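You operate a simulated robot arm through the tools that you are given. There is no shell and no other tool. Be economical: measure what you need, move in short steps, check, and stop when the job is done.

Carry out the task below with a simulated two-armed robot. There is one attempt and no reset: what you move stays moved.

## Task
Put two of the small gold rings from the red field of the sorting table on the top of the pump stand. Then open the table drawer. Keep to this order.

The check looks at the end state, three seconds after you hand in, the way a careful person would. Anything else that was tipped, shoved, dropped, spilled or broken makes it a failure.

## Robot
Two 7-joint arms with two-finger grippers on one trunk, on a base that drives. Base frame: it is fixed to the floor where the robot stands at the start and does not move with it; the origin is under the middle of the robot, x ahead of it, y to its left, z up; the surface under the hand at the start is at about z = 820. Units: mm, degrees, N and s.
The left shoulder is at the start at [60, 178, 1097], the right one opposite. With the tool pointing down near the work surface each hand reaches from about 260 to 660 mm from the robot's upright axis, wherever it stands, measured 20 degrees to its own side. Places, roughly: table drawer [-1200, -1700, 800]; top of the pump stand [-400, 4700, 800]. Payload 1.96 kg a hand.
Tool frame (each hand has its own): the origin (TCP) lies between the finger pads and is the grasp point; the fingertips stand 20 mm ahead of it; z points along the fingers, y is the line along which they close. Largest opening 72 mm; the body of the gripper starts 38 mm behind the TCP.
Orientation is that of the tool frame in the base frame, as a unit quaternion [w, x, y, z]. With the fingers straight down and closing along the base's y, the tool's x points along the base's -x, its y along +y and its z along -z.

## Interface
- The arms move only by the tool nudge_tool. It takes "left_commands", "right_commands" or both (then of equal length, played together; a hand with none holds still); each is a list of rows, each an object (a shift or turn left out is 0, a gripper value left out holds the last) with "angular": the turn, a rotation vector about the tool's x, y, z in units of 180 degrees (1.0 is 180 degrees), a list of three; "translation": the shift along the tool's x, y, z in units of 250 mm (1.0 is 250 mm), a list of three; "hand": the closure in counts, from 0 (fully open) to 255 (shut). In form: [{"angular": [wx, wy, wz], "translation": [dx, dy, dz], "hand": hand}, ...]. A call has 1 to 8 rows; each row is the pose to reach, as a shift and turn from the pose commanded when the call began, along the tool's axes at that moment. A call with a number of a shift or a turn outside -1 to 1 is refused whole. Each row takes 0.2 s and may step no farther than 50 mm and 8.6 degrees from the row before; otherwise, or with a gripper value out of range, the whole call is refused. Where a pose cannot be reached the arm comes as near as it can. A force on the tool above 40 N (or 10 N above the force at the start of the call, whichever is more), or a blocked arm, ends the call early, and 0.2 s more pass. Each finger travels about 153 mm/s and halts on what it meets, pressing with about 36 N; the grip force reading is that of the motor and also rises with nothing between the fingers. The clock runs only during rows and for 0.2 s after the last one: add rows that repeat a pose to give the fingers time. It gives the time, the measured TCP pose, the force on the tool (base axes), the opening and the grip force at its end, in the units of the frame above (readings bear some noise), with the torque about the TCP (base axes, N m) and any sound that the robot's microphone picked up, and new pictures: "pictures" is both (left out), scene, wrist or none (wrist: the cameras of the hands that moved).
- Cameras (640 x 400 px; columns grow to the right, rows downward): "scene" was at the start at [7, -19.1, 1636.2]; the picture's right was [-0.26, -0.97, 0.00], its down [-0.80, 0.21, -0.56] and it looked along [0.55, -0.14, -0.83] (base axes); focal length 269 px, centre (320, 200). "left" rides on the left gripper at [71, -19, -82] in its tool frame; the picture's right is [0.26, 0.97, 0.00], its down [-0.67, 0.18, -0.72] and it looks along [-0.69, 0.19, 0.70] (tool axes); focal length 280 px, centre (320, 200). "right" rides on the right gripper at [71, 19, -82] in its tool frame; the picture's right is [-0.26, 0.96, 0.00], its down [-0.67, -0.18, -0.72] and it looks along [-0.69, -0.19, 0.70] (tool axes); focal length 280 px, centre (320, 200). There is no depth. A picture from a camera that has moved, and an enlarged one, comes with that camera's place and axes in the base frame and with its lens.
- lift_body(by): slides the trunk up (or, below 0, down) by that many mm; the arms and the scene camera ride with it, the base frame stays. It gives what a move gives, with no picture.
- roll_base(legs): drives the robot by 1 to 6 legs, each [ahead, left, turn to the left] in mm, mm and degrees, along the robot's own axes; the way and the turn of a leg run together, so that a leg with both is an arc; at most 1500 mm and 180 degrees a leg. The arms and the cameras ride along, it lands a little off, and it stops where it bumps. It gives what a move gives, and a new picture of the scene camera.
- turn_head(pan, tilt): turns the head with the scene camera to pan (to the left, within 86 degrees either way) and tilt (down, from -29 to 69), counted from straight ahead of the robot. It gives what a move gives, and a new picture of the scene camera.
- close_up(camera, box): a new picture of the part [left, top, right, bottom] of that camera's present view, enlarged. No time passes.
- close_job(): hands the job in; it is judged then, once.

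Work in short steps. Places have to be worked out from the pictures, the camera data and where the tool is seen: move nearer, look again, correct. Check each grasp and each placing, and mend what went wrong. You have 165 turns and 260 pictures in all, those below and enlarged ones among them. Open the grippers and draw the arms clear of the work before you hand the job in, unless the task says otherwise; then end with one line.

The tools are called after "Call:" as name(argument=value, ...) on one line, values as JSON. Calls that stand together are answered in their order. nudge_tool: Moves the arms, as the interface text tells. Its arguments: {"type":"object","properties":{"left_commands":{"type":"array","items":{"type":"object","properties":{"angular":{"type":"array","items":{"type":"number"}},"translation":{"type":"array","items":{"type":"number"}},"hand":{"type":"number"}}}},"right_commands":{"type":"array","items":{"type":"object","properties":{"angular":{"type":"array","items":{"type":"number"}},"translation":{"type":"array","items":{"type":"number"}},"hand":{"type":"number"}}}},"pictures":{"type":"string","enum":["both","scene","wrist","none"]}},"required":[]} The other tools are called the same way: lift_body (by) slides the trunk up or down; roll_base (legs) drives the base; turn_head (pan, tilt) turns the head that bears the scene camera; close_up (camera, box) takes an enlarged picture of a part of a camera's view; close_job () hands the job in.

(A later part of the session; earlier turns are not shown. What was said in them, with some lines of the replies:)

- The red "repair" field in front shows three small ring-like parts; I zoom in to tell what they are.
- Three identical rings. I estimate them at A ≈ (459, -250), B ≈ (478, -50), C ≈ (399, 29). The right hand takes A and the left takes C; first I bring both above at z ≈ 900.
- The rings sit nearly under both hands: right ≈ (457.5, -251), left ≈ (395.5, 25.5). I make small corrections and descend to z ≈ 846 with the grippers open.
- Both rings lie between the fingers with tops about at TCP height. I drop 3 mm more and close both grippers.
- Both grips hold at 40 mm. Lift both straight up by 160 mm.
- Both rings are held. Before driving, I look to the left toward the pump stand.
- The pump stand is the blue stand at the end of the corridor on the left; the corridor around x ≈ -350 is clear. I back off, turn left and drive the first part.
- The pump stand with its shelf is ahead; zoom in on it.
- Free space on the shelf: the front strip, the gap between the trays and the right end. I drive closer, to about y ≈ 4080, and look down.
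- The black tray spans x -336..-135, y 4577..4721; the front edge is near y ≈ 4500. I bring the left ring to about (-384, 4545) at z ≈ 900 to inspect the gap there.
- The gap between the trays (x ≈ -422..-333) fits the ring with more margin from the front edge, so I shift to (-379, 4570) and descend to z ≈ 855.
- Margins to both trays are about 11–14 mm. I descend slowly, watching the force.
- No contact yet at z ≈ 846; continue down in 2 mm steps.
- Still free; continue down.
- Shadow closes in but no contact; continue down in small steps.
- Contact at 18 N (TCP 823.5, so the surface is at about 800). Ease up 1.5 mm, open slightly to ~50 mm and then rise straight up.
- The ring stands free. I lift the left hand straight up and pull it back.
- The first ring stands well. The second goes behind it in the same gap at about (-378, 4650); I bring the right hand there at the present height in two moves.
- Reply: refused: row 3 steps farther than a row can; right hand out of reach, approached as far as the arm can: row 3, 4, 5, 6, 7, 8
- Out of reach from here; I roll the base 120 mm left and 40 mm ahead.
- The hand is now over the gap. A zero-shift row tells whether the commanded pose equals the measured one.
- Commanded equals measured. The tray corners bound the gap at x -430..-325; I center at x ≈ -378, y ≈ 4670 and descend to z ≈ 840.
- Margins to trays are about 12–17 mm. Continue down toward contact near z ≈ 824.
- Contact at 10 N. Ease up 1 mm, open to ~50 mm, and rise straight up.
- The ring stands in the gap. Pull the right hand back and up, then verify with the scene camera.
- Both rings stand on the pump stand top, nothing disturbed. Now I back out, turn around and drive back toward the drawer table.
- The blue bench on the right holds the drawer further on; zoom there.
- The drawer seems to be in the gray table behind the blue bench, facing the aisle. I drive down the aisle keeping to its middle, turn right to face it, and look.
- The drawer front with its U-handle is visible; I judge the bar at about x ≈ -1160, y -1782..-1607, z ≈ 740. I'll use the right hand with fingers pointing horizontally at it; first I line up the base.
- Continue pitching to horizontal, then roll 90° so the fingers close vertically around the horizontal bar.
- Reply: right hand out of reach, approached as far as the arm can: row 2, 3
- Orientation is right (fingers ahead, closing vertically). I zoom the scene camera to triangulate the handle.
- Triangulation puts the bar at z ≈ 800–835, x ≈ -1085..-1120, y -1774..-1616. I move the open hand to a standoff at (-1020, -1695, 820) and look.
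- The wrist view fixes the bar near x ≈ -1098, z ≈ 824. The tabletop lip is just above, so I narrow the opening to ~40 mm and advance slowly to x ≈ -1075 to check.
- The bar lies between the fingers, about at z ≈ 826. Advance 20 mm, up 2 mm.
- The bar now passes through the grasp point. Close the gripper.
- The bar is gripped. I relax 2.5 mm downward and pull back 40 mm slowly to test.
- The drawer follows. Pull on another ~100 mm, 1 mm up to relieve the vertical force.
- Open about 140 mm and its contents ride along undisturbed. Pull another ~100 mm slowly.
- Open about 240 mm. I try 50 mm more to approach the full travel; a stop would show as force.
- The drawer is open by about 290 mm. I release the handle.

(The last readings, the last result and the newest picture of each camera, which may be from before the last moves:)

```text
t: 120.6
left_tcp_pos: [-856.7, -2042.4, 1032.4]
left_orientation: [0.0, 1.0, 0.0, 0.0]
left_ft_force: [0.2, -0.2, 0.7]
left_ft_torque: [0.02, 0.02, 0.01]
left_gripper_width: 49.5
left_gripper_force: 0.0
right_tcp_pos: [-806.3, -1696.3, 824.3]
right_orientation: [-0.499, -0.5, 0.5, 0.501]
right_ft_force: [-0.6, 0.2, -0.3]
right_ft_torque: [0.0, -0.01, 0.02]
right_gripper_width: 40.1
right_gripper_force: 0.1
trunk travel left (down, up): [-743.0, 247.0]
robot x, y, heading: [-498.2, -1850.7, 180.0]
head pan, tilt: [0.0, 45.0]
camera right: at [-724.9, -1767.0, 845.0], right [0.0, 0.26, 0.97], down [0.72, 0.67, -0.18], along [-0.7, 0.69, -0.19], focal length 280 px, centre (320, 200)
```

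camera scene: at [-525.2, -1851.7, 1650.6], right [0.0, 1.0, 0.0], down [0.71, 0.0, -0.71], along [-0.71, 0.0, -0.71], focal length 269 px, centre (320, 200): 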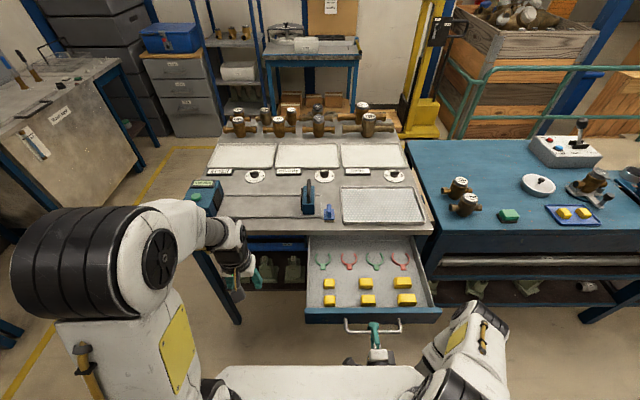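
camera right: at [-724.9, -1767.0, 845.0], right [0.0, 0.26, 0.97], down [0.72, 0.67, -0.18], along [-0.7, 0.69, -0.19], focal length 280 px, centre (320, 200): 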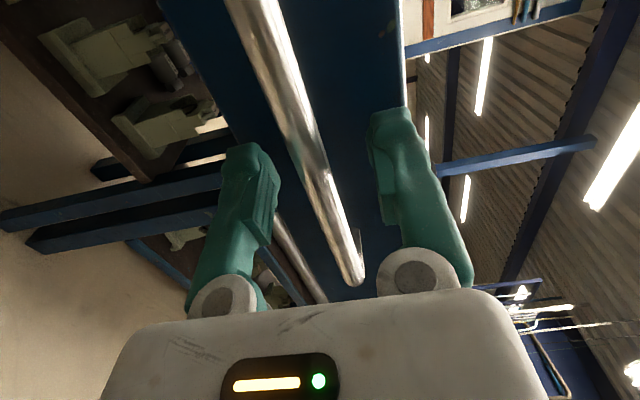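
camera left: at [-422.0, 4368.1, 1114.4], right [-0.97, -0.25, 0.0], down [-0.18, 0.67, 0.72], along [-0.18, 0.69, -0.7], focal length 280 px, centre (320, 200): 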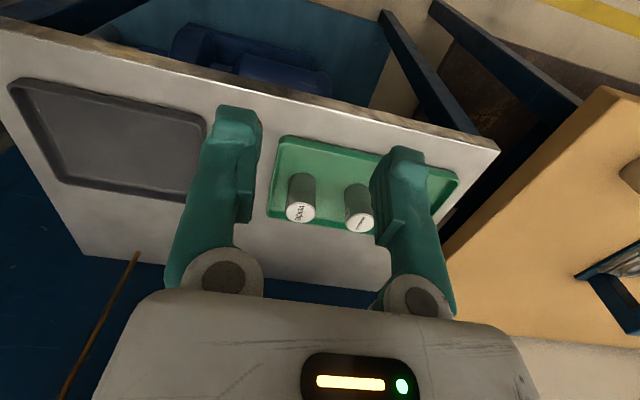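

Free of the bar. I back the base straight away 350 mm (the aisle behind is clear) and look.

Call:
roll_base(legs=[[-350, 0, 0]])

Call:
nudge_tool(right_commands=[{"hand": 0}, {"hand": 0}], left_commands=[{"hand": 0}, {"hand": 0}], pictures="none")

Call:
close_up(camera="scene", box=[180, 100, 480, 290])

```text
t: 122.8
left_tcp_pos: [-505.2, -2042.3, 1032.3]
left_orientation: [0.0, 1.0, 0.0, 0.001]
left_ft_force: [0.5, 0.7, -0.6]
left_ft_torque: [-0.01, 0.0, -0.01]
left_gripper_width: 49.3
left_gripper_force: 0.1
right_tcp_pos: [-458.1, -1696.1, 824.1]
right_orientation: [-0.5, -0.499, 0.5, 0.5]
right_ft_force: [-0.3, 0.0, 0.1]
right_ft_torque: [-0.01, -0.02, -0.01]
right_gripper_width: 40.0
right_gripper_force: 0.0
trunk travel left (down, up): [-743.0, 247.0]
robot x, y, heading: [-147.9, -1851.6, 179.9]
head pan, tilt: [0.0, 45.0]
camera scene: at [-173.5, -1853.9, 1650.5], right [0.0, 1.0, 0.0], down [0.71, 0.0, -0.71], along [-0.71, 0.0, -0.71], focal length 269 px, centre (320, 200)
```

scene: 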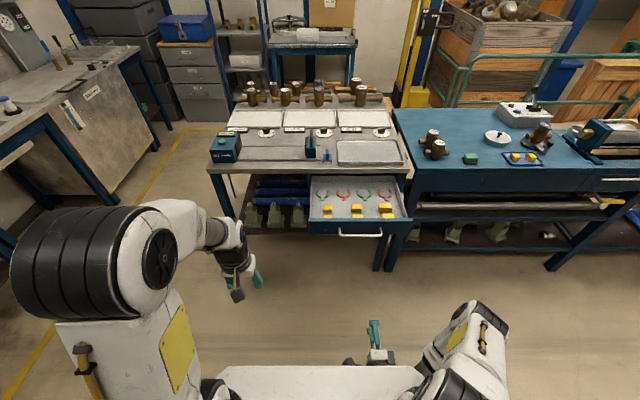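

```text
t: 123.4
left_tcp_pos: [-506.5, -2042.8, 1031.9]
left_orientation: [0.0, 1.0, -0.001, 0.0]
left_ft_force: [0.2, 0.3, 0.0]
left_ft_torque: [0.01, 0.01, 0.03]
left_gripper_width: 71.7
left_gripper_force: 0.1
right_tcp_pos: [-456.8, -1697.1, 825.5]
right_orientation: [-0.499, -0.499, 0.501, 0.501]
right_ft_force: [0.4, 0.2, -0.3]
right_ft_torque: [-0.01, 0.02, -0.01]
right_gripper_width: 72.2
right_gripper_force: 0.0
trunk travel left (down, up): [-743.0, 247.0]
robot x, y, heading: [-153.0, -1853.1, 180.0]
head pan, tilt: [0.0, 45.0]
```

```text
2.11 times, centred on (330, 195) of scene
camera zoom: at [-173.1, -1853.9, 1650.5], right [0.0, 1.0, 0.0], down [0.71, 0.0, -0.71], along [-0.71, 0.0, -0.71], focal length 567 px, centre (299, 210)
```

zoom: 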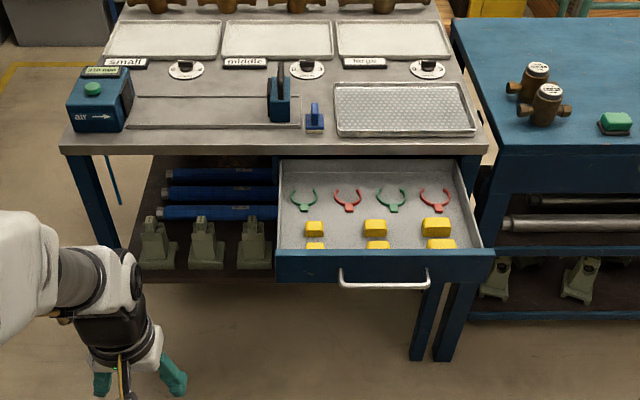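

The drawer stands open with its contents in place, the grippers are open and the arms are clear, so I hand in.

Call:
close_job()

```text
The job is handed in.
```

I put two gold rings from the red field on the top of the pump stand, then opened the table drawer by about 290 mm; nothing else looked disturbed in the pictures.
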